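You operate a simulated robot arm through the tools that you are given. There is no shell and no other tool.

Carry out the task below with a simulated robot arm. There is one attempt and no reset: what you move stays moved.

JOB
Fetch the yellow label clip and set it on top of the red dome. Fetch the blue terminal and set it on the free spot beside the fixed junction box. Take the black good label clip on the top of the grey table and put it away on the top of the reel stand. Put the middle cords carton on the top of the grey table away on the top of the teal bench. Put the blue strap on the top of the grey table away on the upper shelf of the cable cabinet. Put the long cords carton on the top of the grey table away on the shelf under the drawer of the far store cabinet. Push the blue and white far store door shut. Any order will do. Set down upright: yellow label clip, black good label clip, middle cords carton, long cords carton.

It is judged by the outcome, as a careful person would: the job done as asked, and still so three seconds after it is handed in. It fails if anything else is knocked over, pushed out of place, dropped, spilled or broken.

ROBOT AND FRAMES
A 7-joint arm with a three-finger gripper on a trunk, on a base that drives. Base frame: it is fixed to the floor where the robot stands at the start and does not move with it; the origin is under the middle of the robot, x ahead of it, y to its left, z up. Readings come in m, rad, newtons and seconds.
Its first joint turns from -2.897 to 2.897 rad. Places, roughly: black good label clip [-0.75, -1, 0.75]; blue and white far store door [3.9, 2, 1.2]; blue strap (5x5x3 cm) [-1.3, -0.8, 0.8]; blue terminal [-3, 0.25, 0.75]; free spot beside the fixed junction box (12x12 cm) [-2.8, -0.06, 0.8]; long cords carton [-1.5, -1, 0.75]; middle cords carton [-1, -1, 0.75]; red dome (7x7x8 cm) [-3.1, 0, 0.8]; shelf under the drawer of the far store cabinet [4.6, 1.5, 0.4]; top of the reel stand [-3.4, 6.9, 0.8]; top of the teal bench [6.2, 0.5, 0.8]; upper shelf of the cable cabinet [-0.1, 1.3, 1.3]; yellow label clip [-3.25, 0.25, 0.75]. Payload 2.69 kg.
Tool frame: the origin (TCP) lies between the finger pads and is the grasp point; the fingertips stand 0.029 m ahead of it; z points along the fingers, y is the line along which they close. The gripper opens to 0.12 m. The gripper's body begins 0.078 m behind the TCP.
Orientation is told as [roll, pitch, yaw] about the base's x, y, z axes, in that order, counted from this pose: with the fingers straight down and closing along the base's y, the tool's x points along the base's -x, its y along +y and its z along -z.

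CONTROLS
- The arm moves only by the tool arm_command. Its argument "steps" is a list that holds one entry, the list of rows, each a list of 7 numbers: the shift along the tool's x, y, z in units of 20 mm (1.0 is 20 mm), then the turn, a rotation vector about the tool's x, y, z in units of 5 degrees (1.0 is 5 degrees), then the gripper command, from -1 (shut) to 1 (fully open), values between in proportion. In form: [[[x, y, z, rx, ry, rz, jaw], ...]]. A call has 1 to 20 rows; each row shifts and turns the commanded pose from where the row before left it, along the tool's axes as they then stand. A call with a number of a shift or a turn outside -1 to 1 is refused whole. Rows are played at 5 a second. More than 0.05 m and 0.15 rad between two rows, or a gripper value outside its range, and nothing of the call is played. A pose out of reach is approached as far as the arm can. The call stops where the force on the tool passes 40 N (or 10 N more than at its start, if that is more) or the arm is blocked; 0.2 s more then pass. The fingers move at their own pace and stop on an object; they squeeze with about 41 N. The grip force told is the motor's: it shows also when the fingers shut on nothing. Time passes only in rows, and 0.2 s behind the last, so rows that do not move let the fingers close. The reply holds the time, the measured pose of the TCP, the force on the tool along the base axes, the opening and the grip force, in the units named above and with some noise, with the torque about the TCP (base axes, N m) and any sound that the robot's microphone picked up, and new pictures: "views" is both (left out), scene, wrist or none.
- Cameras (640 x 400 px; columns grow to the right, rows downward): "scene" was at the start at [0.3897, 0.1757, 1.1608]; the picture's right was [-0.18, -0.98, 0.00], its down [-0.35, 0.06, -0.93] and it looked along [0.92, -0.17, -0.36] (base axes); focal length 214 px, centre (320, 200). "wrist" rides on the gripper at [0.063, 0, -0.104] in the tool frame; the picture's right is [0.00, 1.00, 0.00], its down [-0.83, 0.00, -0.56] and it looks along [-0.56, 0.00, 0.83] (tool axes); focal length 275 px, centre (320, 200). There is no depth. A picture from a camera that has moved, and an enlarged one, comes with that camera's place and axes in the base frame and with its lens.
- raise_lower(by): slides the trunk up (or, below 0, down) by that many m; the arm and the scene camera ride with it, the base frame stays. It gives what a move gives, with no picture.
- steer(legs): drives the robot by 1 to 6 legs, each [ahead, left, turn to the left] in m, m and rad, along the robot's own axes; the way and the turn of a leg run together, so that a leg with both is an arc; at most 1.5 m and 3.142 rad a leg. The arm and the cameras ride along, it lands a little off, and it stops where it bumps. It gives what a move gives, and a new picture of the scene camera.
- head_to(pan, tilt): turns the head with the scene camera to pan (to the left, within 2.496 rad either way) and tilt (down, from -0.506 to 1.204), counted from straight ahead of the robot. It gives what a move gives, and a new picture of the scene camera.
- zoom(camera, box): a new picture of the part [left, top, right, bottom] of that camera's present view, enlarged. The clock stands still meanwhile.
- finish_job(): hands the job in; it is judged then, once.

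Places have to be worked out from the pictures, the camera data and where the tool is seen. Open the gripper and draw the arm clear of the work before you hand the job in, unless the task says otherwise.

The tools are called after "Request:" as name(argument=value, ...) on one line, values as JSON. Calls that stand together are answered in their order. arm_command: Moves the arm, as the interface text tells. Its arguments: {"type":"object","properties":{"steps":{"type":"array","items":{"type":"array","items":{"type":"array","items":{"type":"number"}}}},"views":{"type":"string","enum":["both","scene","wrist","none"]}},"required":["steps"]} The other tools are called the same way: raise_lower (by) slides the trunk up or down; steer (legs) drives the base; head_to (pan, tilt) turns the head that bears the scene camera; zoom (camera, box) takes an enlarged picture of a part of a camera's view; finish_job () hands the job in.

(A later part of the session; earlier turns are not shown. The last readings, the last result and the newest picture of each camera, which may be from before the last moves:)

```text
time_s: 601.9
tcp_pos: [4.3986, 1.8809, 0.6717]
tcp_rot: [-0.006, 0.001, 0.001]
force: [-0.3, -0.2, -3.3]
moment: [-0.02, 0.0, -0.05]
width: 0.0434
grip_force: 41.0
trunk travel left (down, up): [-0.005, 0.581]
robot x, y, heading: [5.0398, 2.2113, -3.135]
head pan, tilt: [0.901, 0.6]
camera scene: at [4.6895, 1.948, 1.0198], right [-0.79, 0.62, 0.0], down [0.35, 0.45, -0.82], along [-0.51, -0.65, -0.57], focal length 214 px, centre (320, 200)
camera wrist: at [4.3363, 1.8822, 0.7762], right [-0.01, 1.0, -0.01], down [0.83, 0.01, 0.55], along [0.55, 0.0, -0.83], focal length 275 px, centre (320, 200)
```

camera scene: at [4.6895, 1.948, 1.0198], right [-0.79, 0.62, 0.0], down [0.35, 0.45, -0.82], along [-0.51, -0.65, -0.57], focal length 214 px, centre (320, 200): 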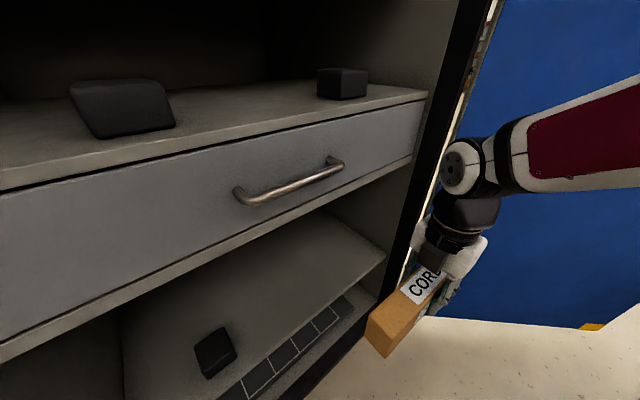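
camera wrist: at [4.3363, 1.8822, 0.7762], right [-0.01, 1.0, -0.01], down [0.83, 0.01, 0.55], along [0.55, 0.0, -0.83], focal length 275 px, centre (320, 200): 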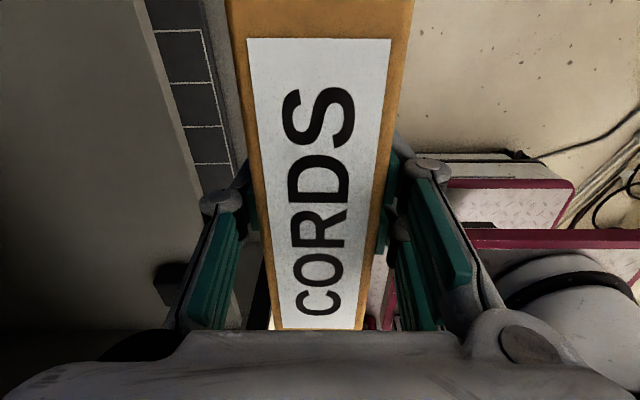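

Clear so far. I keep lowering to z≈0.475 so the carton is just above shelf level, still outside.

Request:
arm_command(steps=[[[0, 0, 1, 0, 0, 0, -1], [0, 0, 1, 0, 0, 0, -1], [0, 0, 1, 0, 0, 0, -1], [0, 0, 1, 0, 0, 0, -1], [0, 0, 1, 0, 0, 0, -1], [0, 0, 1, 0, 0, 0, -1], [0, 0, 1, 0, 0, 0, -1], [0, 0, 1, 0, 0, 0, -1], [0, 0, 1, 0, 0, 0, -1], [0, 0, 0.3, 0, 0, 0, -1], [0, 0, 0, 0, 0, 0, -1]]], views="both")

```text
time_s: 604.3
tcp_pos: [4.3979, 1.8797, 0.4848]
tcp_rot: [-0.006, 0.002, 0.001]
force: [0.1, 0.1, -3.1]
moment: [0.03, 0.0, -0.03]
width: 0.0436
grip_force: 40.9
trunk travel left (down, up): [-0.005, 0.581]
robot x, y, heading: [5.0398, 2.2107, -3.133]
head pan, tilt: [0.901, 0.6]
camera scene: at [4.6895, 1.9479, 1.0198], right [-0.79, 0.62, 0.0], down [0.35, 0.45, -0.82], along [-0.51, -0.65, -0.57], focal length 214 px, centre (320, 200)
camera wrist: at [4.336, 1.8811, 0.5905], right [-0.01, 1.0, -0.01], down [0.83, 0.01, 0.55], along [0.55, 0.0, -0.83], focal length 275 px, centre (320, 200)
```

scene: 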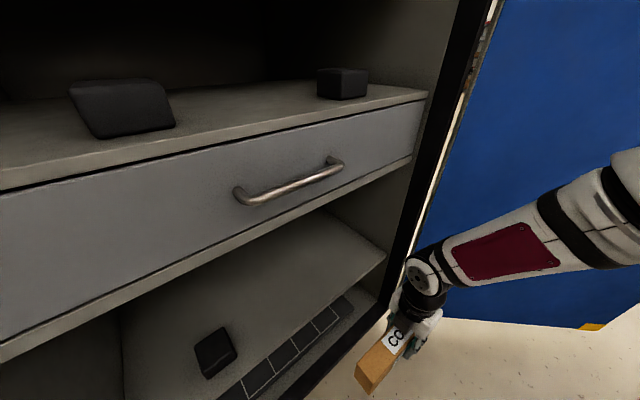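
wrist: 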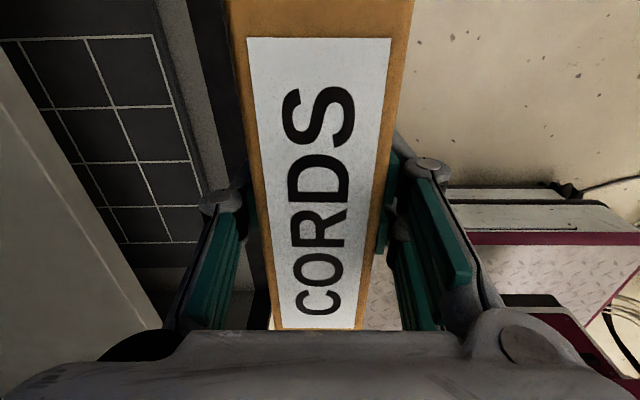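

The carton is level with the bay, about 3.8 cm above the shelf surface. I move it in slowly, first 16 cm.

Request:
arm_command(steps=[[[0, -1, 0, 0, 0, 0, -1], [0, -1, 0, 0, 0, 0, -1], [0, -1, 0, 0, 0, 0, -1], [0, -1, 0, 0, 0, 0, -1], [-0.4, -1, 0, 0, 0, 0, -1], [-0.4, -1, 0, 0, 0, 0, -1], [-0.4, -1, 0, 0, 0, 0, -1], [-0.4, -1, 0, 0, 0, 0, -1], [0, 0, 0, 0, 0, 0, -1]]], views="both")

```text
time_s: 606.3
tcp_pos: [4.4302, 1.7182, 0.4874]
tcp_rot: [-0.006, 0.002, 0.001]
force: [-0.7, 0.2, -3.3]
moment: [0.01, -0.01, 0.01]
width: 0.0436
grip_force: 40.7
trunk travel left (down, up): [-0.005, 0.581]
robot x, y, heading: [5.039, 2.2074, -3.132]
head pan, tilt: [0.901, 0.6]
camera scene: at [4.6895, 1.9479, 1.0198], right [-0.79, 0.62, 0.0], down [0.35, 0.45, -0.82], along [-0.51, -0.65, -0.57], focal length 214 px, centre (320, 200)
camera wrist: at [4.3683, 1.7206, 0.5914], right [-0.01, 1.0, -0.01], down [0.83, 0.01, 0.55], along [0.55, 0.0, -0.83], focal length 275 px, centre (320, 200)
```

scene: 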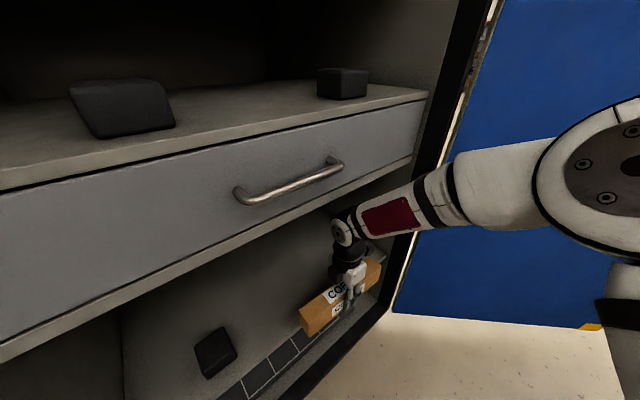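
wrist: 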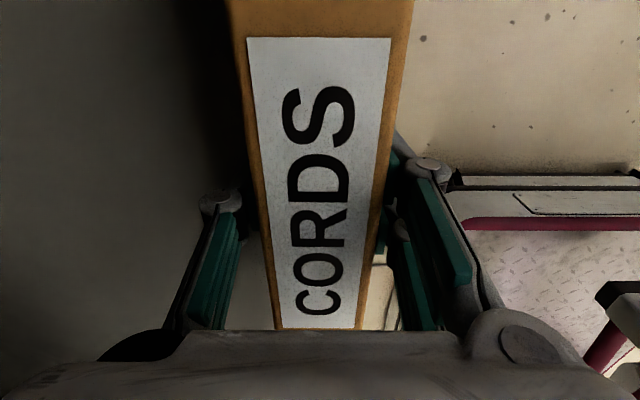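

Good alignment. I lower 2 cm more for clearance under the drawer and go in another 9 cm.

Request:
arm_command(steps=[[[0, 0, 1, 0, 0, 0, -1], [0, -1, 0, 0, 0, 0, -1], [0, -1, 0, 0, 0, 0, -1], [0, -1, 0, 0, 0, 0, -1], [0, -1, 0, 0, 0, 0, -1], [0, -0.5, 0, 0, 0, 0, -1], [0, 0, 0, 0, 0, 0, -1]]], views="both")

Request:
zoom(camera="scene", box=[180, 140, 480, 380])

```text
time_s: 608.0
tcp_pos: [4.4271, 1.6456, 0.4598]
tcp_rot: [0.015, -0.004, -0.007]
force: [3.4, -7.7, 22.4]
moment: [-0.7, 0.01, 0.01]
width: 0.0435
grip_force: 41.0
trunk travel left (down, up): [-0.005, 0.581]
robot x, y, heading: [5.0406, 2.2107, -3.136]
head pan, tilt: [0.901, 0.6]
stopped in row 7: the force on the tool passed its limit at 41 N (the readings are from after the stop); the commanded pose is now the measured one
camera scene: at [4.6894, 1.9537, 1.0207], right [-0.79, 0.62, 0.0], down [0.35, 0.44, -0.83], along [-0.51, -0.65, -0.56], focal length 214 px, centre (320, 200)
camera wrist: at [4.3646, 1.6456, 0.5646], right [0.0, 1.0, 0.01], down [0.83, -0.01, 0.56], along [0.56, 0.01, -0.83], focal length 275 px, centre (320, 200)
```

scene: 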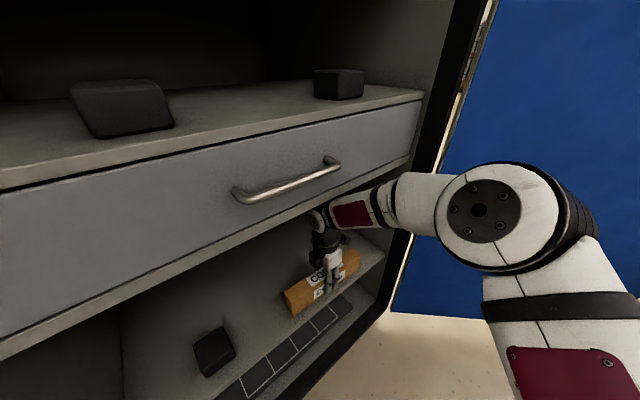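
wrist: 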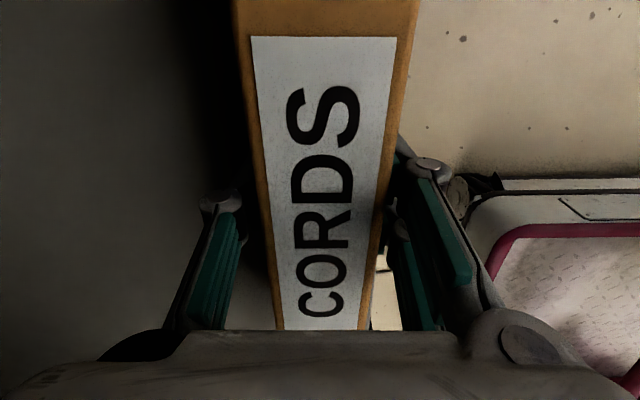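

```text
1.67 times, centred on (330, 260) of scene
camera zoom: at [4.6894, 1.9537, 1.0207], right [-0.79, 0.62, 0.0], down [0.35, 0.44, -0.83], along [-0.51, -0.65, -0.56], focal length 358 px, centre (303, 100)
```

zoom: 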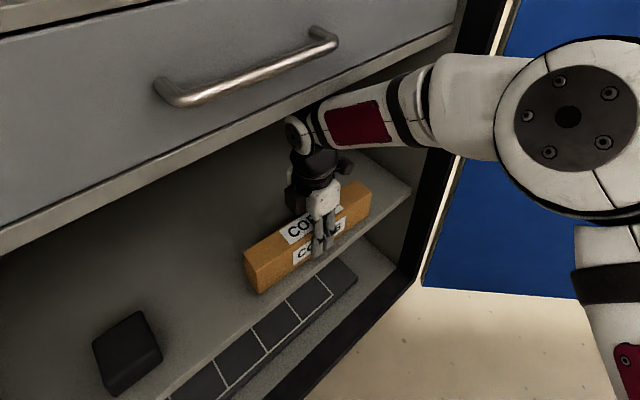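

The call stopped on force: probably the forearm touches the drawer's underside or the carton touches the shelf. I back out by a few millimetres and read the forces.

Request:
arm_command(steps=[[[0, 0.3, 0, 0, 0, 0, -1], [0, 0, 0, 0, 0, 0, -1]]], views="none")

```text
time_s: 608.3
tcp_pos: [4.4276, 1.6449, 0.461]
tcp_rot: [0.015, -0.004, -0.007]
force: [0.9, -0.8, 28.5]
moment: [-0.02, 0.15, 0.17]
width: 0.044
grip_force: 40.7
trunk travel left (down, up): [-0.005, 0.581]
robot x, y, heading: [5.0407, 2.2117, -3.14]
head pan, tilt: [0.901, 0.6]
stopped in row 1: the force on the tool passed its limit at 43 N (the readings are from after the stop); the commanded pose is now the measured one
```

The carton presses on the shelf (28 N upward), so it is down already. I raise by 2–3 mm to relieve this.

Request:
arm_command(steps=[[[0, 0, -0.12, 0, 0, 0, -1], [0, 0, 0, 0, 0, 0, -1]]], views="none")

```text
time_s: 608.9
tcp_pos: [4.4284, 1.6459, 0.4595]
tcp_rot: [0.016, -0.002, -0.003]
force: [-2.4, -7.0, 14.9]
moment: [-0.7, 0.79, 0.25]
width: 0.0434
grip_force: 40.6
trunk travel left (down, up): [-0.005, 0.581]
robot x, y, heading: [5.041, 2.2111, -3.136]
head pan, tilt: [0.901, 0.6]
```

The arm seems to touch the drawer's underside while the carton rests on the shelf. I raise slightly again and check before withdrawing.

Request:
arm_command(steps=[[[0, 0, -0.15, 0, 0, 0, -1], [0, 0, 0, 0, 0, 0, -1]]], views="none")

Request:
head_to(pan=1.2, tilt=0.75)

```text
time_s: 609.5
tcp_pos: [4.4291, 1.6489, 0.4602]
tcp_rot: [0.021, -0.006, -0.005]
force: [-0.6, -1.8, 5.3]
moment: [-0.26, 1.12, 0.24]
width: 0.0435
grip_force: 40.8
trunk travel left (down, up): [-0.005, 0.581]
robot x, y, heading: [5.0392, 2.2143, -3.131]
head pan, tilt: [0.901, 0.6]
```

```text
time_s: 610.3
tcp_pos: [4.4297, 1.6469, 0.4613]
tcp_rot: [0.021, -0.008, -0.005]
force: [-1.7, 0.9, 3.1]
moment: [-0.05, 0.83, -0.2]
width: 0.0435
grip_force: 40.4
trunk travel left (down, up): [-0.005, 0.581]
robot x, y, heading: [5.0393, 2.2117, -3.135]
head pan, tilt: [1.201, 0.75]
camera scene: at [4.7134, 1.944, 1.0066], right [-0.93, 0.36, 0.0], down [0.25, 0.64, -0.73], along [-0.26, -0.68, -0.68], focal length 214 px, centre (320, 200)
```

scene: 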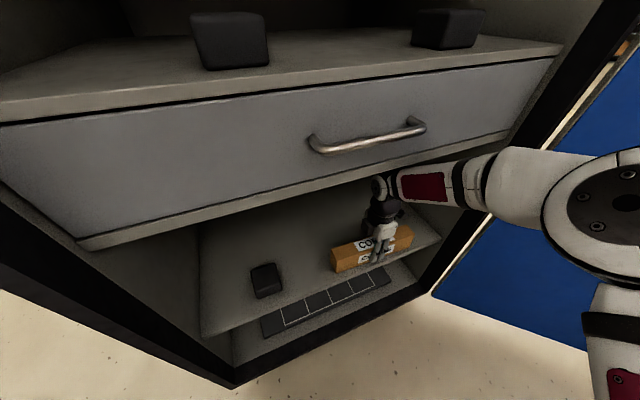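

I withdraw outward in small steps, keeping height, to free the arm from the ledge.

Request:
arm_command(steps=[[[0, 0.4, 0, 0, 0, 0, -1], [0, 0.4, 0, 0, 0, 0, -1], [0, 0.4, 0, 0, 0, 0, -1], [0, 0, 0, 0, 0, 0, -1]]], views="none")

```text
time_s: 611.3
tcp_pos: [4.428, 1.6697, 0.4657]
tcp_rot: [0.013, -0.004, -0.007]
force: [-0.6, 0.5, -3.5]
moment: [-0.01, 0.01, -0.01]
width: 0.0437
grip_force: 40.8
trunk travel left (down, up): [-0.005, 0.581]
robot x, y, heading: [5.0416, 2.2063, -3.138]
head pan, tilt: [1.201, 0.75]
```

Free now: only the carton's weight is felt. The wrist housing is what met the ledge, so I tilt the tool about 12° (fingers inward) while rising slightly, which moves the wrist out from under the ledge.

Request:
arm_command(steps=[[[0, 0.2, -0.1, 0.6, 0, 0, -1], [0, 0, -0.15, 0.65, 0, 0, -1], [0, 0, -0.15, 0.65, 0, 0, -1], [0, 0, -0.15, 0.65, 0, 0, -1], [0, 0, 0, 0, 0, 0, -1]]], views="scene")

Request:
zoom(camera="scene", box=[220, 120, 520, 340])

```text
time_s: 612.5
tcp_pos: [4.4262, 1.6752, 0.4767]
tcp_rot: [-0.207, -0.003, -0.007]
force: [0.8, -0.8, -3.0]
moment: [-0.01, -0.01, -0.02]
width: 0.0436
grip_force: 41.4
trunk travel left (down, up): [-0.005, 0.581]
robot x, y, heading: [5.0407, 2.2097, -3.138]
head pan, tilt: [1.201, 0.75]
camera scene: at [4.7142, 1.9442, 1.0069], right [-0.93, 0.36, 0.0], down [0.24, 0.64, -0.73], along [-0.26, -0.68, -0.68], focal length 214 px, centre (320, 200)
```

scene: 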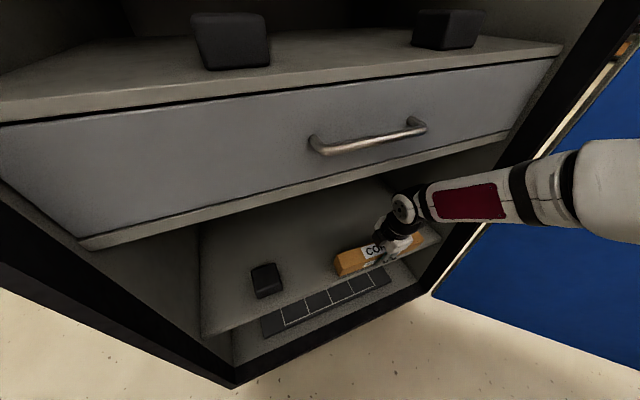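

```text
1.82 times, centred on (370, 230) of scene
camera zoom: at [4.7142, 1.9442, 1.0069], right [-0.93, 0.36, 0.0], down [0.24, 0.64, -0.73], along [-0.26, -0.68, -0.68], focal length 390 px, centre (229, 146)
```

zoom: 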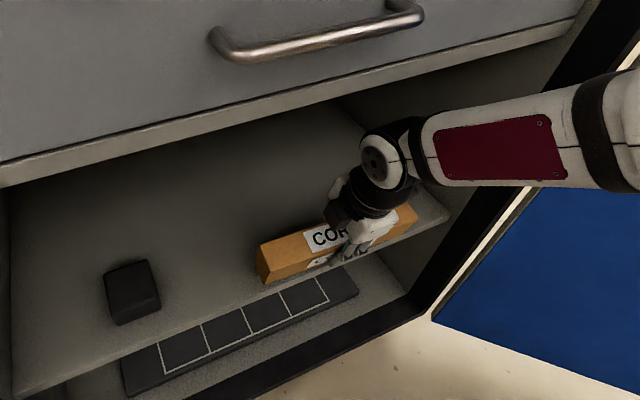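

The wrist is now clear of the ledge. I move the carton 5 cm further in.

Request:
arm_command(steps=[[[0, -0.978, 0.208, 0, 0, 0, -1], [0, -0.978, 0.208, 0, 0, 0, -1], [0, -0.49, 0.104, 0, 0, 0, -1], [0, 0, 0, 0, 0, 0, -1]]], views="none")

Request:
zoom(camera="scene", box=[220, 120, 520, 340])

```text
time_s: 613.5
tcp_pos: [4.4277, 1.624, 0.4756]
tcp_rot: [-0.208, -0.004, -0.009]
force: [-0.5, 0.5, -3.7]
moment: [-0.02, 0.0, 0.01]
width: 0.0437
grip_force: 41.3
trunk travel left (down, up): [-0.005, 0.581]
robot x, y, heading: [5.0421, 2.2123, -3.136]
head pan, tilt: [1.201, 0.75]
```

```text
1.82 times, centred on (370, 230) of scene
camera zoom: at [4.7142, 1.9443, 1.007], right [-0.93, 0.36, 0.0], down [0.24, 0.64, -0.73], along [-0.26, -0.68, -0.68], focal length 390 px, centre (229, 146)
```

zoom: 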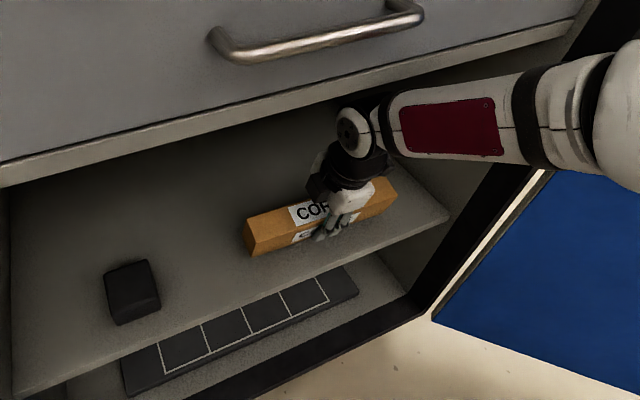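

No contact. I lower toward the shelf in small steps.

Request:
arm_command(steps=[[[0, 0.08, 0.39, 0, 0, 0, -1], [0, 0, 0, 0, 0, 0, -1]]], views="none")

```text
time_s: 614.1
tcp_pos: [4.4276, 1.6231, 0.4689]
tcp_rot: [-0.208, -0.004, -0.008]
force: [0.1, 0.1, -3.5]
moment: [0.01, 0.0, 0.0]
width: 0.0436
grip_force: 40.6
trunk travel left (down, up): [-0.005, 0.581]
robot x, y, heading: [5.0435, 2.2097, -3.142]
head pan, tilt: [1.201, 0.75]
```

Free still; 3 mm more.

Request:
arm_command(steps=[[[0, 0.03, 0.15, 0, 0, 0, -1], [0, 0, 0, 0, 0, 0, -1]]], views="none")

```text
time_s: 614.7
tcp_pos: [4.4272, 1.6237, 0.4654]
tcp_rot: [-0.209, -0.004, -0.007]
force: [-0.2, 0.0, -3.9]
moment: [0.01, -0.01, 0.04]
width: 0.0433
grip_force: 42.0
trunk travel left (down, up): [-0.005, 0.581]
robot x, y, heading: [5.0374, 2.2093, -3.135]
head pan, tilt: [1.201, 0.75]
```

Another 3 mm.

Request:
arm_command(steps=[[[0, 0.03, 0.15, 0, 0, 0, -1], [0, 0, 0, 0, 0, 0, -1]]], views="none")

```text
time_s: 615.3
tcp_pos: [4.4269, 1.6232, 0.4639]
tcp_rot: [-0.21, -0.002, -0.007]
force: [2.2, 5.7, 19.0]
moment: [0.52, -0.16, -0.01]
width: 0.0439
grip_force: 41.3
trunk travel left (down, up): [-0.005, 0.581]
robot x, y, heading: [5.0392, 2.2101, -3.14]
head pan, tilt: [1.201, 0.75]
```

The front bottom edge rests on the shelf. I open the jaw gradually so the carton settles onto its base.

Request:
arm_command(steps=[[[0, 0, 0, 0, 0, 0, -0.26], [0, 0, 0, 0, 0, 0, -0.24], [0, 0, 0, 0, 0, 0, -0.22], [0, 0, 0, 0, 0, 0, -0.2], [0, 0, 0, 0, 0, 0, -0.16], [0, 0, 0, 0, 0, 0, -0.1], [0, 0, 0, 0, 0, 0, 0], [0, 0, 0, 0, 0, 0, 0.2], [0, 0, 0, 0, 0, 0, 0.2]]], views="both")

Request:
zoom(camera="scene", box=[220, 120, 520, 340])

```text
time_s: 617.3
tcp_pos: [4.4275, 1.6247, 0.4632]
tcp_rot: [-0.207, -0.004, -0.008]
force: [0.0, 0.3, -0.4]
moment: [-0.02, 0.0, -0.04]
width: 0.072
grip_force: 0.1
trunk travel left (down, up): [-0.005, 0.581]
robot x, y, heading: [5.0387, 2.2117, -3.137]
head pan, tilt: [1.201, 0.75]
camera scene: at [4.7143, 1.9443, 1.007], right [-0.93, 0.36, 0.0], down [0.24, 0.64, -0.73], along [-0.26, -0.68, -0.68], focal length 214 px, centre (320, 200)
camera wrist: at [4.3645, 1.647, 0.5641], right [0.0, 0.98, -0.21], down [0.83, 0.11, 0.55], along [0.56, -0.17, -0.81], focal length 275 px, centre (320, 200)
```

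scene: 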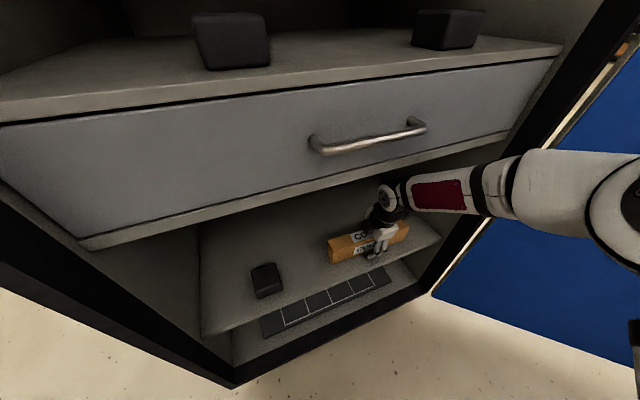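
wrist: 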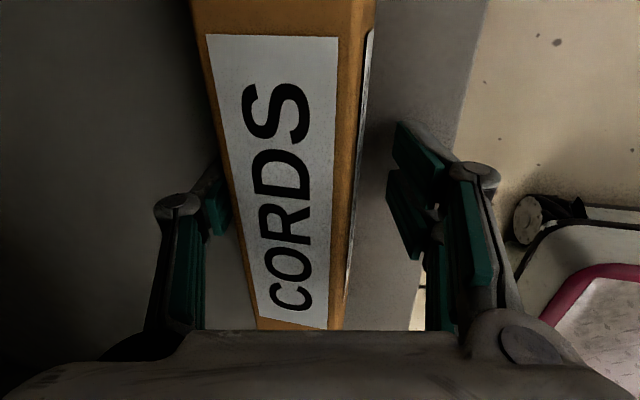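

```text
1.82 times, centred on (370, 230) of scene
camera zoom: at [4.7143, 1.9443, 1.007], right [-0.93, 0.36, 0.0], down [0.24, 0.64, -0.73], along [-0.26, -0.68, -0.68], focal length 390 px, centre (229, 146)
```

zoom: 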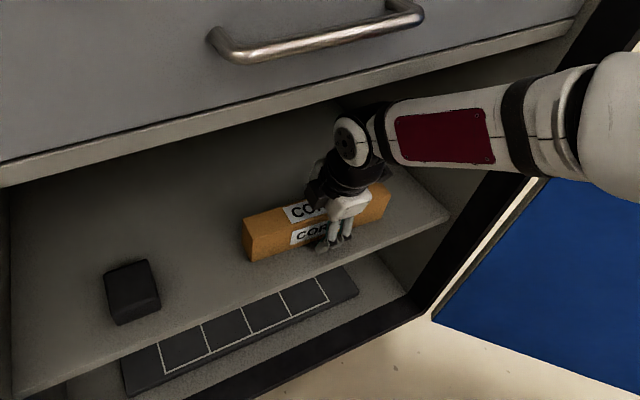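

The carton stands flat. I open fully, withdraw along the tool axis until the fingers clear its top, then look.

Request:
arm_command(steps=[[[0, 0, 0, 0, 0, 0, 0.6], [0, 0, 0, 0, 0, 0, 1], [0, 0, 0, 0, 0, 0, 1], [0, 0, -1, 0, 0, 0, 1], [0, 0, -1, 0, 0, 0, 1], [0, 0, -1, 0, 0, 0, 1], [0, 0, -0.4, 0, 0, 0, 1], [0, 0, 0, 0, 0, 0, 1]]], views="both")

```text
time_s: 619.3
tcp_pos: [4.433, 1.6568, 0.5016]
tcp_rot: [-0.152, -0.027, -0.005]
force: [0.2, -0.4, -0.5]
moment: [-0.02, -0.02, 0.0]
width: 0.1202
grip_force: 0.0
trunk travel left (down, up): [-0.005, 0.581]
robot x, y, heading: [5.0431, 2.2134, -3.137]
head pan, tilt: [1.201, 0.75]
stopped in row 8: the arm was blocked; the commanded pose is now the measured one
camera scene: at [4.7138, 1.9449, 1.0082], right [-0.93, 0.36, 0.0], down [0.25, 0.64, -0.73], along [-0.26, -0.68, -0.68], focal length 214 px, centre (320, 200)
camera wrist: at [4.3678, 1.6742, 0.6027], right [0.0, 0.99, -0.15], down [0.82, 0.09, 0.57], along [0.58, -0.13, -0.81], focal length 275 px, centre (320, 200)
```

scene: 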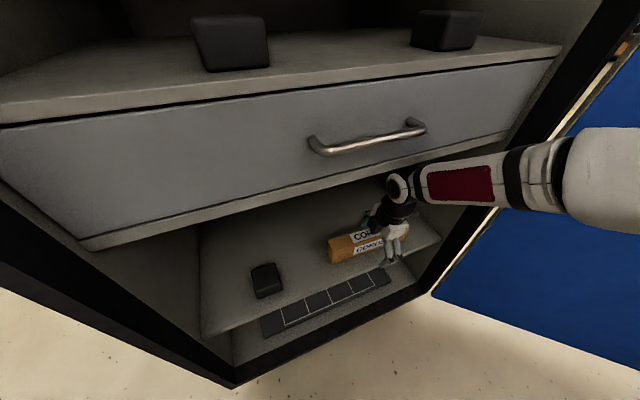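
wrist: 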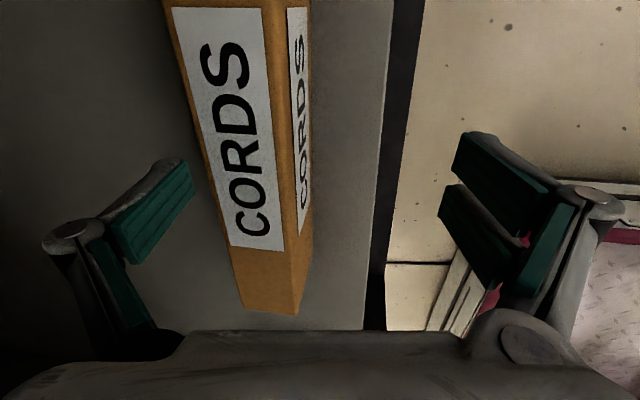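

The wrist met the ledge's front edge. The back finger is just at the carton's top, so I tilt the tool further (fingers inward), which lifts the back finger over the carton and takes the wrist outward.

Request:
arm_command(steps=[[[0, 0, 0, 0.6, 0, 0, 1], [0, 0, 0, 0.8, 0, 0, 1], [0, 0, 0, 0.8, 0, 0, 1], [0, 0, 0, 0.8, 0, 0, 1], [0, 0, 0, 0, 0, 0, 1]]], views="both")

```text
time_s: 620.5
tcp_pos: [4.4319, 1.6546, 0.5047]
tcp_rot: [-0.426, -0.026, -0.003]
force: [0.5, 0.4, 0.6]
moment: [0.0, -0.01, 0.0]
width: 0.1199
grip_force: 0.1
trunk travel left (down, up): [-0.005, 0.581]
robot x, y, heading: [5.0382, 2.2129, -3.136]
head pan, tilt: [1.201, 0.75]
camera scene: at [4.7144, 1.9446, 1.007], right [-0.93, 0.36, 0.0], down [0.24, 0.64, -0.73], along [-0.26, -0.68, -0.68], focal length 214 px, centre (320, 200)
camera wrist: at [4.3686, 1.6981, 0.5975], right [0.01, 0.91, -0.41], down [0.82, 0.23, 0.53], along [0.57, -0.34, -0.74], focal length 275 px, centre (320, 200)
```

scene: 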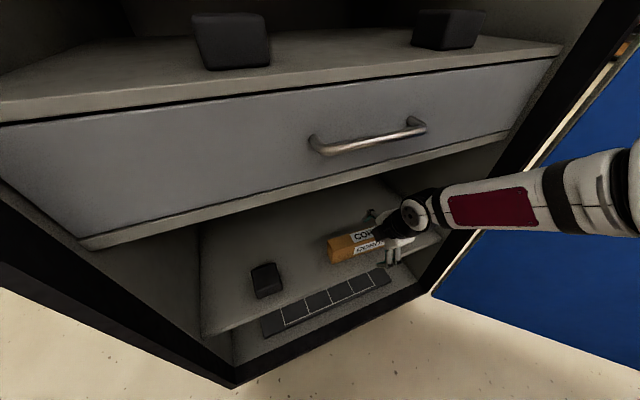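
wrist: 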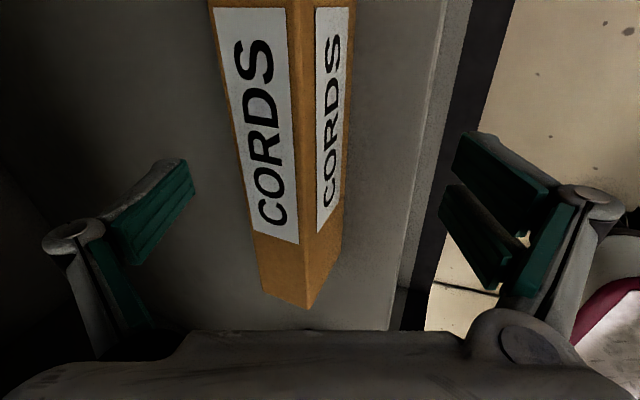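

Clear now. I raise 2 cm and move straight out of the bay.

Request:
arm_command(steps=[[[0, -0.41, -0.91, 0, 0, 0, 1], [0, 0.91, -0.41, 0, 0, 0, 1], [0, 0.91, -0.41, 0, 0, 0, 1], [0, 0.91, -0.41, 0, 0, 0, 1], [0, 0.91, -0.41, 0, 0, 0, 1], [0, 0.91, -0.41, 0, 0, 0, 1], [0, 0.91, -0.41, 0, 0, 0, 1], [0, 0.91, -0.41, 0, 0, 0, 1], [0, 0.91, -0.41, 0, 0, 0, 1], [0, 0.91, -0.41, 0, 0, 0, 1], [0, 0.91, -0.41, 0, 0, 0, 1], [0, 0, 0, 0, 0, 0, 1]]], views="both")

Request:
zoom(camera="scene", box=[220, 160, 500, 340])

```text
time_s: 623.1
tcp_pos: [4.4331, 1.8535, 0.5237]
tcp_rot: [-0.425, -0.026, -0.003]
force: [0.4, 0.1, -0.2]
moment: [0.03, 0.0, -0.05]
width: 0.12
grip_force: 0.2
trunk travel left (down, up): [-0.005, 0.581]
robot x, y, heading: [5.0399, 2.2106, -3.139]
head pan, tilt: [1.201, 0.75]
camera scene: at [4.7144, 1.9446, 1.007], right [-0.93, 0.36, 0.0], down [0.24, 0.64, -0.73], along [-0.26, -0.68, -0.68], focal length 214 px, centre (320, 200)
camera wrist: at [4.3684, 1.8979, 0.617], right [0.01, 0.91, -0.41], down [0.82, 0.23, 0.53], along [0.57, -0.34, -0.74], focal length 275 px, centre (320, 200)
```

scene: 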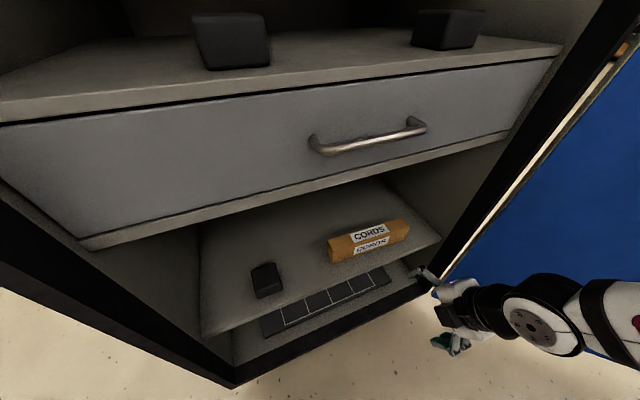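
wrist: 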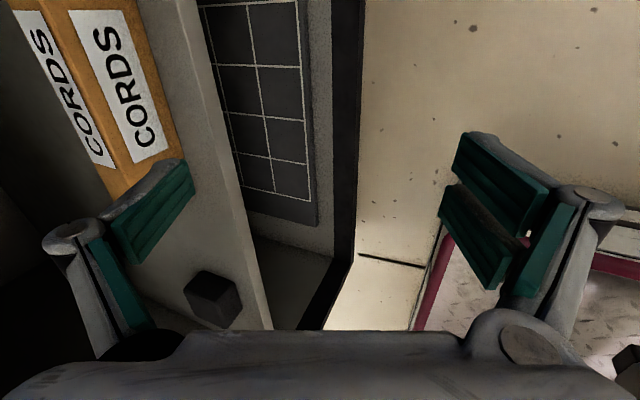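

```text
2.22 times, centred on (360, 250) of scene
camera zoom: at [4.7144, 1.9446, 1.007], right [-0.93, 0.36, 0.0], down [0.24, 0.64, -0.73], along [-0.26, -0.68, -0.68], focal length 477 px, centre (231, 89)
```

zoom: 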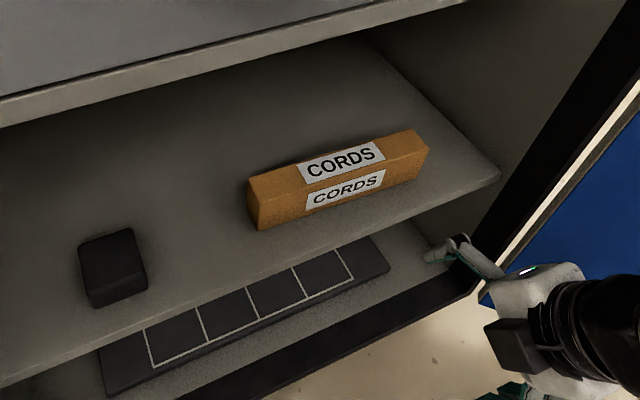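

The long carton stands upright on the shelf under the drawer. Next is the door, which must be pushed from its outer (south-west) side; I first raise and straighten the arm.

Request:
arm_command(steps=[[[0, -0.41, -0.91, 0, 0, 0, 1], [0, -0.41, -0.91, 0, 0, 0, 1], [0, -0.41, -0.91, 0, 0, 0, 0.5], [0, -0.41, -0.91, 0, 0, 0, 0], [0, -0.41, -0.91, 0, 0, 0, 0], [0, -0.2, -0.91, 0, 0, 0, 0], [0, 0, -0.91, 0, 0, 0, 0], [0, 0, -0.91, 0, 0, 0, 0], [0, 0, -0.91, 0, 0, 0, 0], [0, 0, -0.91, 0, 0, 0, 0], [0, 0, -0.91, 0, 0, 0, -0.5], [0, 0, -0.91, 0, 0, 0, -1], [0, 0, 0, -1, 0, 0, -1], [0, 0, 0, -1, 0, 0, -1], [0, 0, 0, -1, 0, 0, -1], [0, 0, 0, -1, 0, 0, -1], [0, 0, 0, -0.9, 0, 0, -1], [0, 0, 0, 0, 0, 0, -1]]], views="scene")

```text
time_s: 626.9
tcp_pos: [4.429, 1.9028, 0.7418]
tcp_rot: [0.005, -0.027, -0.003]
force: [-0.3, 0.2, 0.5]
moment: [0.0, -0.01, 0.04]
width: 0.0004
grip_force: 28.9
trunk travel left (down, up): [-0.005, 0.581]
robot x, y, heading: [5.0426, 2.2103, -3.134]
head pan, tilt: [1.201, 0.75]
camera scene: at [4.7144, 1.9447, 1.007], right [-0.93, 0.36, 0.0], down [0.24, 0.64, -0.73], along [-0.26, -0.68, -0.68], focal length 214 px, centre (320, 200)
```

scene: 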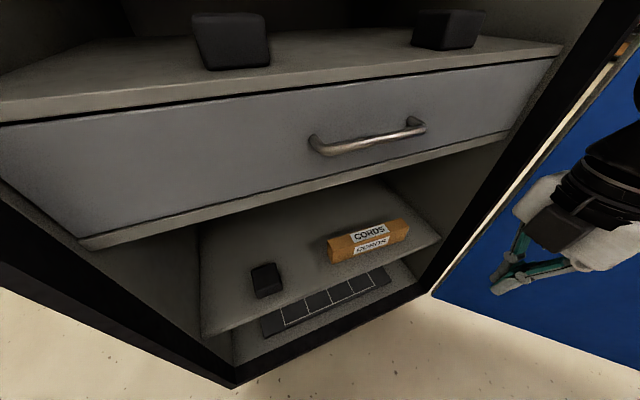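

I rotate the hand back and bring the arm in front of the robot for travel.

Request:
arm_command(steps=[[[0, 0, -0.5, 0, 0, 1, -1], [0, 0, -0.5, 0, 0, 1, -1], [0, 0, -0.5, 0, 0, 1, -1], [0, 0, -0.5, 0, 0, 1, -1], [0, 0, -0.5, 0, 0, 1, -1], [0, 0, -0.5, 0, 0, 1, -1], [0, 0, -0.5, 0, 0, 1, -1], [0, 0, -0.5, 0, 0, 1, -1], [0, 0, -0.5, 0, 0, 1, -1], [0, 0, -0.5, 0, 0, 1, -1], [0, 0, -0.5, 0, 0, 1, -1], [0, 0, -0.5, 0, 0, 1, -1], [0, 0, -0.5, 0, 0, 1, -1], [0, 0, -0.5, 0, 0, 1, -1], [0, 0, -0.5, 0, 0, 1, -1], [0, 0, -0.5, 0, 0, 1, -1], [0, 0, -0.5, 0, 0, 1, -1], [0, 0, -0.5, 0, 0, 1, -1], [0, 0, 0, 0, 0, 0, -1]]], views="none")

Request:
arm_command(steps=[[[1, 0, 0, 0, 0, 0, -1], [1, 0, 0, 0, 0, 0, -1], [1, 0, 0, 0, 0, 0, -1], [1, 0, 0, 0, 0, 0, -1], [1, 0, 0, 0, 0, 0, -1], [1, 0, 0, 0, 0, 0, -1], [1, 0, 0, 0, 0, 0, -1], [1, 0, 0, 0, 0, 0, -1], [1, 0, 0, 0, 0, 0, -1], [1, 0, 0, 0, 0, 0, -1], [1, 0, 0, 0, 0, 0, -1], [1, 0, 0, 0, 0, 0, -1], [1, 0, 0, 0, 0, 0, -1], [1, 0, 0, 0, 0, 0, -1], [0, 0, 0, 0, 0, 0, -1]]], views="none")

Request:
steer(legs=[[-1.5, 0, 0], [-1.5, 0, 0], [-1.05, 0, 0], [0, 1.3, 0], [0, 1.15, 0]])

```text
time_s: 630.9
tcp_pos: [4.4234, 1.9018, 0.9212]
tcp_rot: [0.027, 0.004, -1.577]
force: [-0.1, 0.4, 0.5]
moment: [0.01, 0.03, 0.04]
width: 0.0
grip_force: 28.4
trunk travel left (down, up): [-0.005, 0.581]
robot x, y, heading: [5.0409, 2.211, -3.136]
head pan, tilt: [1.201, 0.75]
```

```text
time_s: 634.1
tcp_pos: [4.4249, 2.1808, 0.9215]
tcp_rot: [0.026, 0.006, -1.573]
force: [0.1, 0.9, -0.1]
moment: [0.03, -0.02, 0.01]
width: 0.0001
grip_force: 28.5
trunk travel left (down, up): [-0.005, 0.581]
robot x, y, heading: [5.0381, 2.2143, -3.138]
head pan, tilt: [1.201, 0.75]
```

```text
time_s: 638.9
tcp_pos: [5.3884, 2.183, 0.9218]
tcp_rot: [0.025, 0.005, -1.571]
force: [0.4, -0.4, 0.0]
moment: [0.0, 0.0, -0.01]
width: 0.0002
grip_force: 28.3
trunk travel left (down, up): [-0.005, 0.581]
robot x, y, heading: [6.0009, 2.2102, -3.136]
head pan, tilt: [1.201, 0.75]
stopped in leg 1: the robot was blocked; the commanded pose is now the measured one
camera scene: at [5.6786, 1.9471, 1.007], right [-0.93, 0.36, 0.0], down [0.24, 0.64, -0.73], along [-0.26, -0.68, -0.68], focal length 214 px, centre (320, 200)
```

scene: 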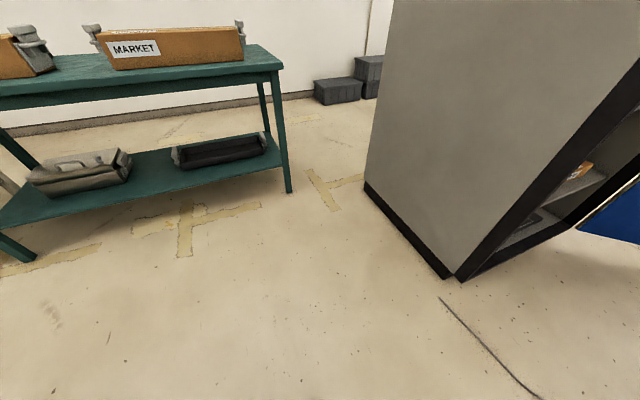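

The robot bumped something behind it. I look back to see what it is.

Request:
head_to(pan=-2.49, tilt=0.5)

Request:
head_to(pan=2.49, tilt=0.5)

```text
time_s: 641.9
tcp_pos: [5.3877, 2.1837, 0.9223]
tcp_rot: [0.026, 0.006, -1.575]
force: [-0.3, -0.7, 0.2]
moment: [-0.03, 0.03, 0.0]
width: 0.0
grip_force: 28.5
trunk travel left (down, up): [-0.005, 0.581]
robot x, y, heading: [6.0026, 2.2162, -3.138]
head pan, tilt: [-2.491, 0.499]
camera scene: at [5.7805, 2.0799, 1.029], right [0.61, -0.79, 0.0], down [-0.38, -0.29, -0.88], along [0.7, 0.54, -0.48], focal length 214 px, centre (320, 200)
```

scene: 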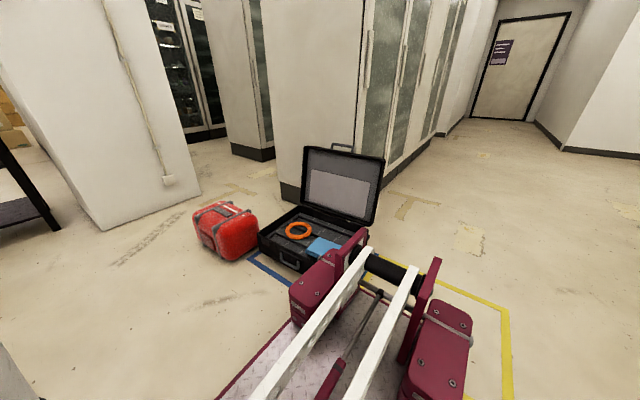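

```text
time_s: 645.8
tcp_pos: [5.3879, 2.1837, 0.9221]
tcp_rot: [0.026, 0.005, -1.573]
force: [0.2, -1.0, 0.4]
moment: [-0.01, 0.0, -0.03]
width: 0.0001
grip_force: 28.2
trunk travel left (down, up): [-0.005, 0.581]
robot x, y, heading: [6.0083, 2.2115, -3.139]
head pan, tilt: [2.491, 0.499]
camera scene: at [5.7809, 1.9696, 1.029], right [-0.6, -0.8, 0.0], down [-0.38, 0.29, -0.88], along [0.7, -0.53, -0.48], focal length 214 px, centre (320, 200)
```

scene: 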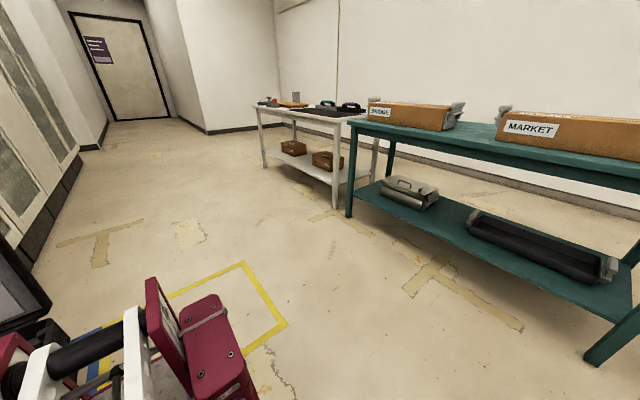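

My rear touched the open black case standing in its taped area; it still sits inside its tape outline. I move forward off it, shift south to y≈1.6 and then continue backing east.

Request:
steer(legs=[[0.12, 0, 0], [0, 0.6, 0]])

Request:
head_to(pan=-2.3, tilt=0.45)

```text
time_s: 650.1
tcp_pos: [5.2711, 1.5789, 0.9234]
tcp_rot: [0.025, 0.005, -1.572]
force: [0.0, -0.3, 0.1]
moment: [0.02, 0.01, -0.03]
width: 0.0
grip_force: 28.5
trunk travel left (down, up): [-0.005, 0.581]
robot x, y, heading: [5.887, 1.6112, -3.131]
head pan, tilt: [2.491, 0.499]
camera scene: at [5.6647, 1.366, 1.029], right [-0.6, -0.8, 0.0], down [-0.38, 0.29, -0.88], along [0.7, -0.53, -0.48], focal length 214 px, centre (320, 200)
```

scene: 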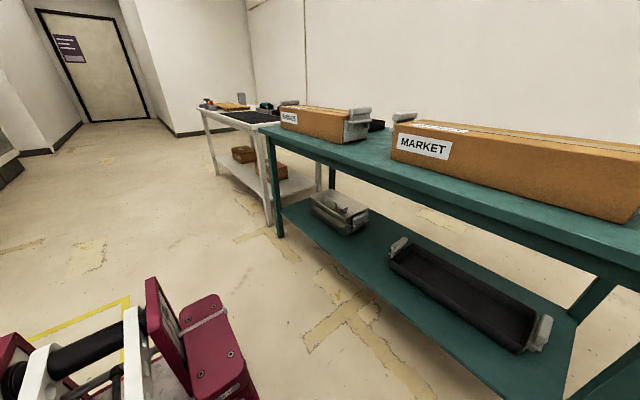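

```text
time_s: 653.9
tcp_pos: [5.2712, 1.579, 0.9225]
tcp_rot: [0.026, 0.005, -1.571]
force: [1.0, 0.3, -0.1]
moment: [0.0, -0.01, 0.01]
width: 0.0
grip_force: 28.3
trunk travel left (down, up): [-0.005, 0.581]
robot x, y, heading: [5.8884, 1.609, -3.136]
head pan, tilt: [-2.3, 0.45]
camera scene: at [5.6527, 1.4896, 1.0335], right [0.75, -0.66, 0.0], down [-0.29, -0.33, -0.9], along [0.6, 0.68, -0.44], focal length 214 px, centre (320, 200)
```

scene: 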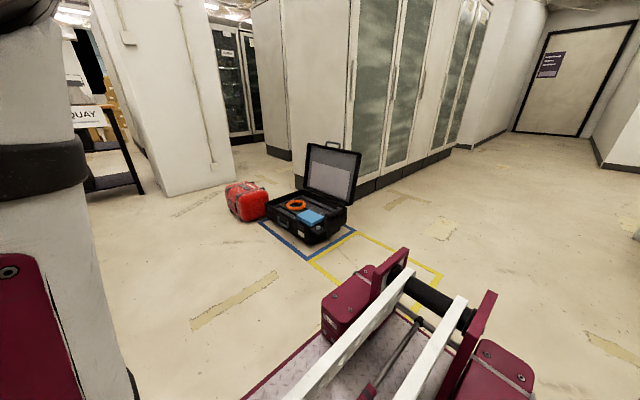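

Request:
zoom(camera="scene", box=[210, 130, 370, 280])

```text
2.67 times, centred on (290, 205) of scene
camera zoom: at [5.6527, 1.4896, 1.0335], right [0.75, -0.66, 0.0], down [-0.29, -0.33, -0.9], along [0.6, 0.68, -0.44], focal length 572 px, centre (400, 187)
```

zoom: 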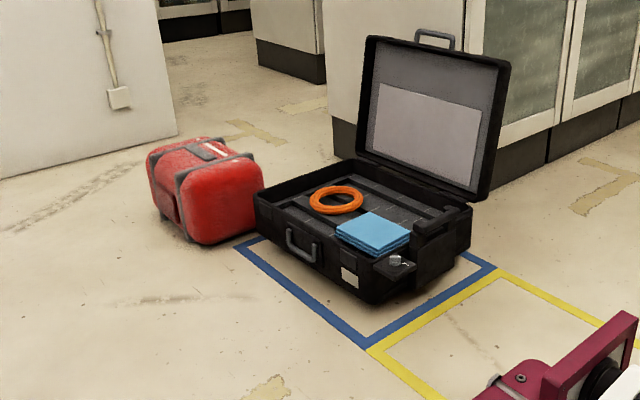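

The case stands inside its tape square. I continue backing east at y≈1.6, pass round the white table and return west along the corridor.

Request:
steer(legs=[[-1.5, 0, 0], [-1.5, 0, 0], [-0.45, 0, 0], [0, 1.0, 0], [0, 0.92, 0]])

Request:
head_to(pan=0.0, tilt=0.35)

```text
time_s: 679.9
tcp_pos: [8.6654, -0.3969, 0.9221]
tcp_rot: [0.026, 0.004, -1.605]
force: [1.4, 0.4, -0.3]
moment: [0.0, 0.01, 0.01]
width: 0.0001
grip_force: 28.8
trunk travel left (down, up): [-0.005, 0.581]
robot x, y, heading: [9.2828, -0.3865, 3.119]
head pan, tilt: [-2.3, 0.45]
camera scene: at [9.0424, -0.4989, 1.0335], right [0.73, -0.69, 0.0], down [-0.3, -0.32, -0.9], along [0.62, 0.65, -0.44], focal length 214 px, centre (320, 200)
```

scene: 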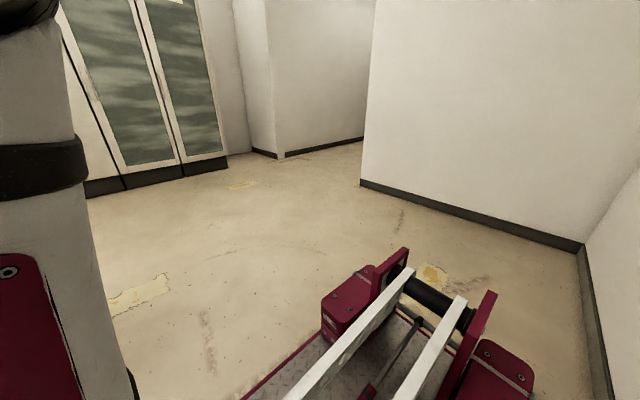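

```text
time_s: 682.1
tcp_pos: [8.6647, -0.3969, 0.9219]
tcp_rot: [0.025, 0.005, -1.606]
force: [0.2, -0.1, 0.1]
moment: [-0.01, 0.01, -0.02]
width: 0.0
grip_force: 28.7
trunk travel left (down, up): [-0.005, 0.581]
robot x, y, heading: [9.2818, -0.3867, 3.117]
head pan, tilt: [0.0, 0.351]
camera scene: at [8.8862, -0.563, 1.0427], right [0.03, 1.0, 0.0], down [0.34, -0.01, -0.94], along [-0.94, 0.03, -0.34], focal length 214 px, centre (320, 200)
```

scene: 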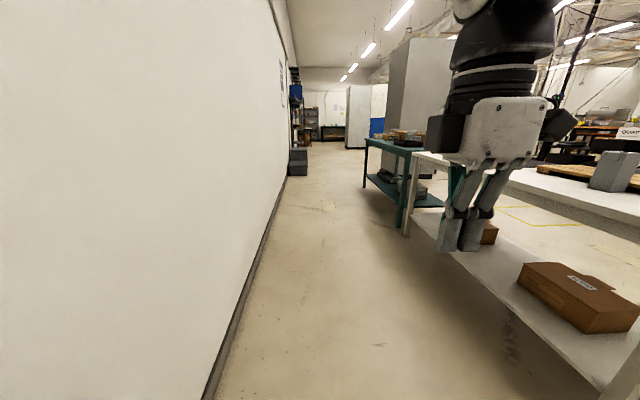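

The corridor is clear. I drive west past the benches and crates to about x=3.1.

Request:
steer(legs=[[1.5, 0, 0], [1.5, 0, 0], [1.5, 0, 0], [0.5, 0, 0], [1.2, -0.5, 0], [0.4, -0.3, 0]])

```text
time_s: 714.7
tcp_pos: [2.082, 0.4655, 0.9227]
tcp_rot: [0.026, 0.006, -1.582]
force: [1.3, -0.6, -0.6]
moment: [0.01, 0.01, 0.0]
width: 0.0
grip_force: 28.7
trunk travel left (down, up): [-0.005, 0.581]
robot x, y, heading: [2.6966, 0.4893, 3.135]
head pan, tilt: [0.0, 0.351]
camera scene: at [2.3073, 0.3041, 1.0427], right [0.01, 1.0, 0.0], down [0.34, 0.0, -0.94], along [-0.94, 0.01, -0.34], focal length 214 px, centre (320, 200)
```

scene: 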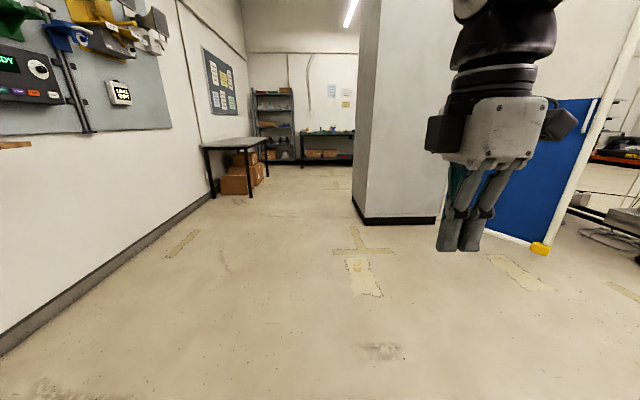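

I position south-west of the door and turn to face it.

Request:
steer(legs=[[0, -0.75, 0], [0, 0, -2.35]])

Request:
head_to(pan=0.0, tilt=0.3)

```text
time_s: 724.4
tcp_pos: [3.1252, 1.6818, 0.9214]
tcp_rot: [0.027, 0.005, 2.333]
force: [0.4, 0.3, 1.1]
moment: [0.01, -0.05, -0.01]
width: 0.0003
grip_force: 28.5
trunk travel left (down, up): [-0.005, 0.581]
robot x, y, heading: [2.7022, 1.2338, 0.767]
head pan, tilt: [0.0, 0.351]
camera scene: at [2.8512, 1.6443, 1.0427], right [0.69, -0.72, 0.0], down [-0.25, -0.24, -0.94], along [0.68, 0.65, -0.34], focal length 214 px, centre (320, 200)
```

scene: 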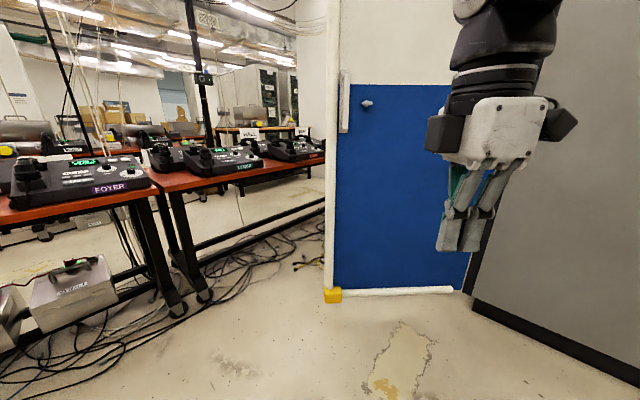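

```text
time_s: 725.0
tcp_pos: [3.1255, 1.6814, 0.9224]
tcp_rot: [0.025, 0.005, 2.332]
force: [-0.7, -0.3, 0.2]
moment: [0.01, 0.02, -0.01]
width: 0.0
grip_force: 29.1
trunk travel left (down, up): [-0.005, 0.581]
robot x, y, heading: [2.7029, 1.2345, 0.767]
head pan, tilt: [0.0, 0.3]
camera scene: at [2.8514, 1.6444, 1.0474], right [0.69, -0.72, 0.0], down [-0.21, -0.21, -0.96], along [0.69, 0.66, -0.3], focal length 214 px, centre (320, 200)
```

scene: 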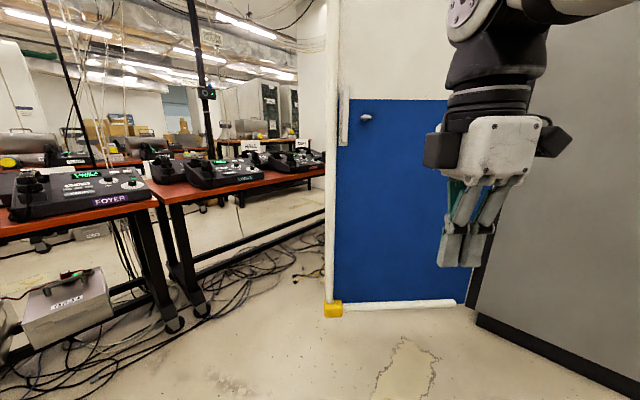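

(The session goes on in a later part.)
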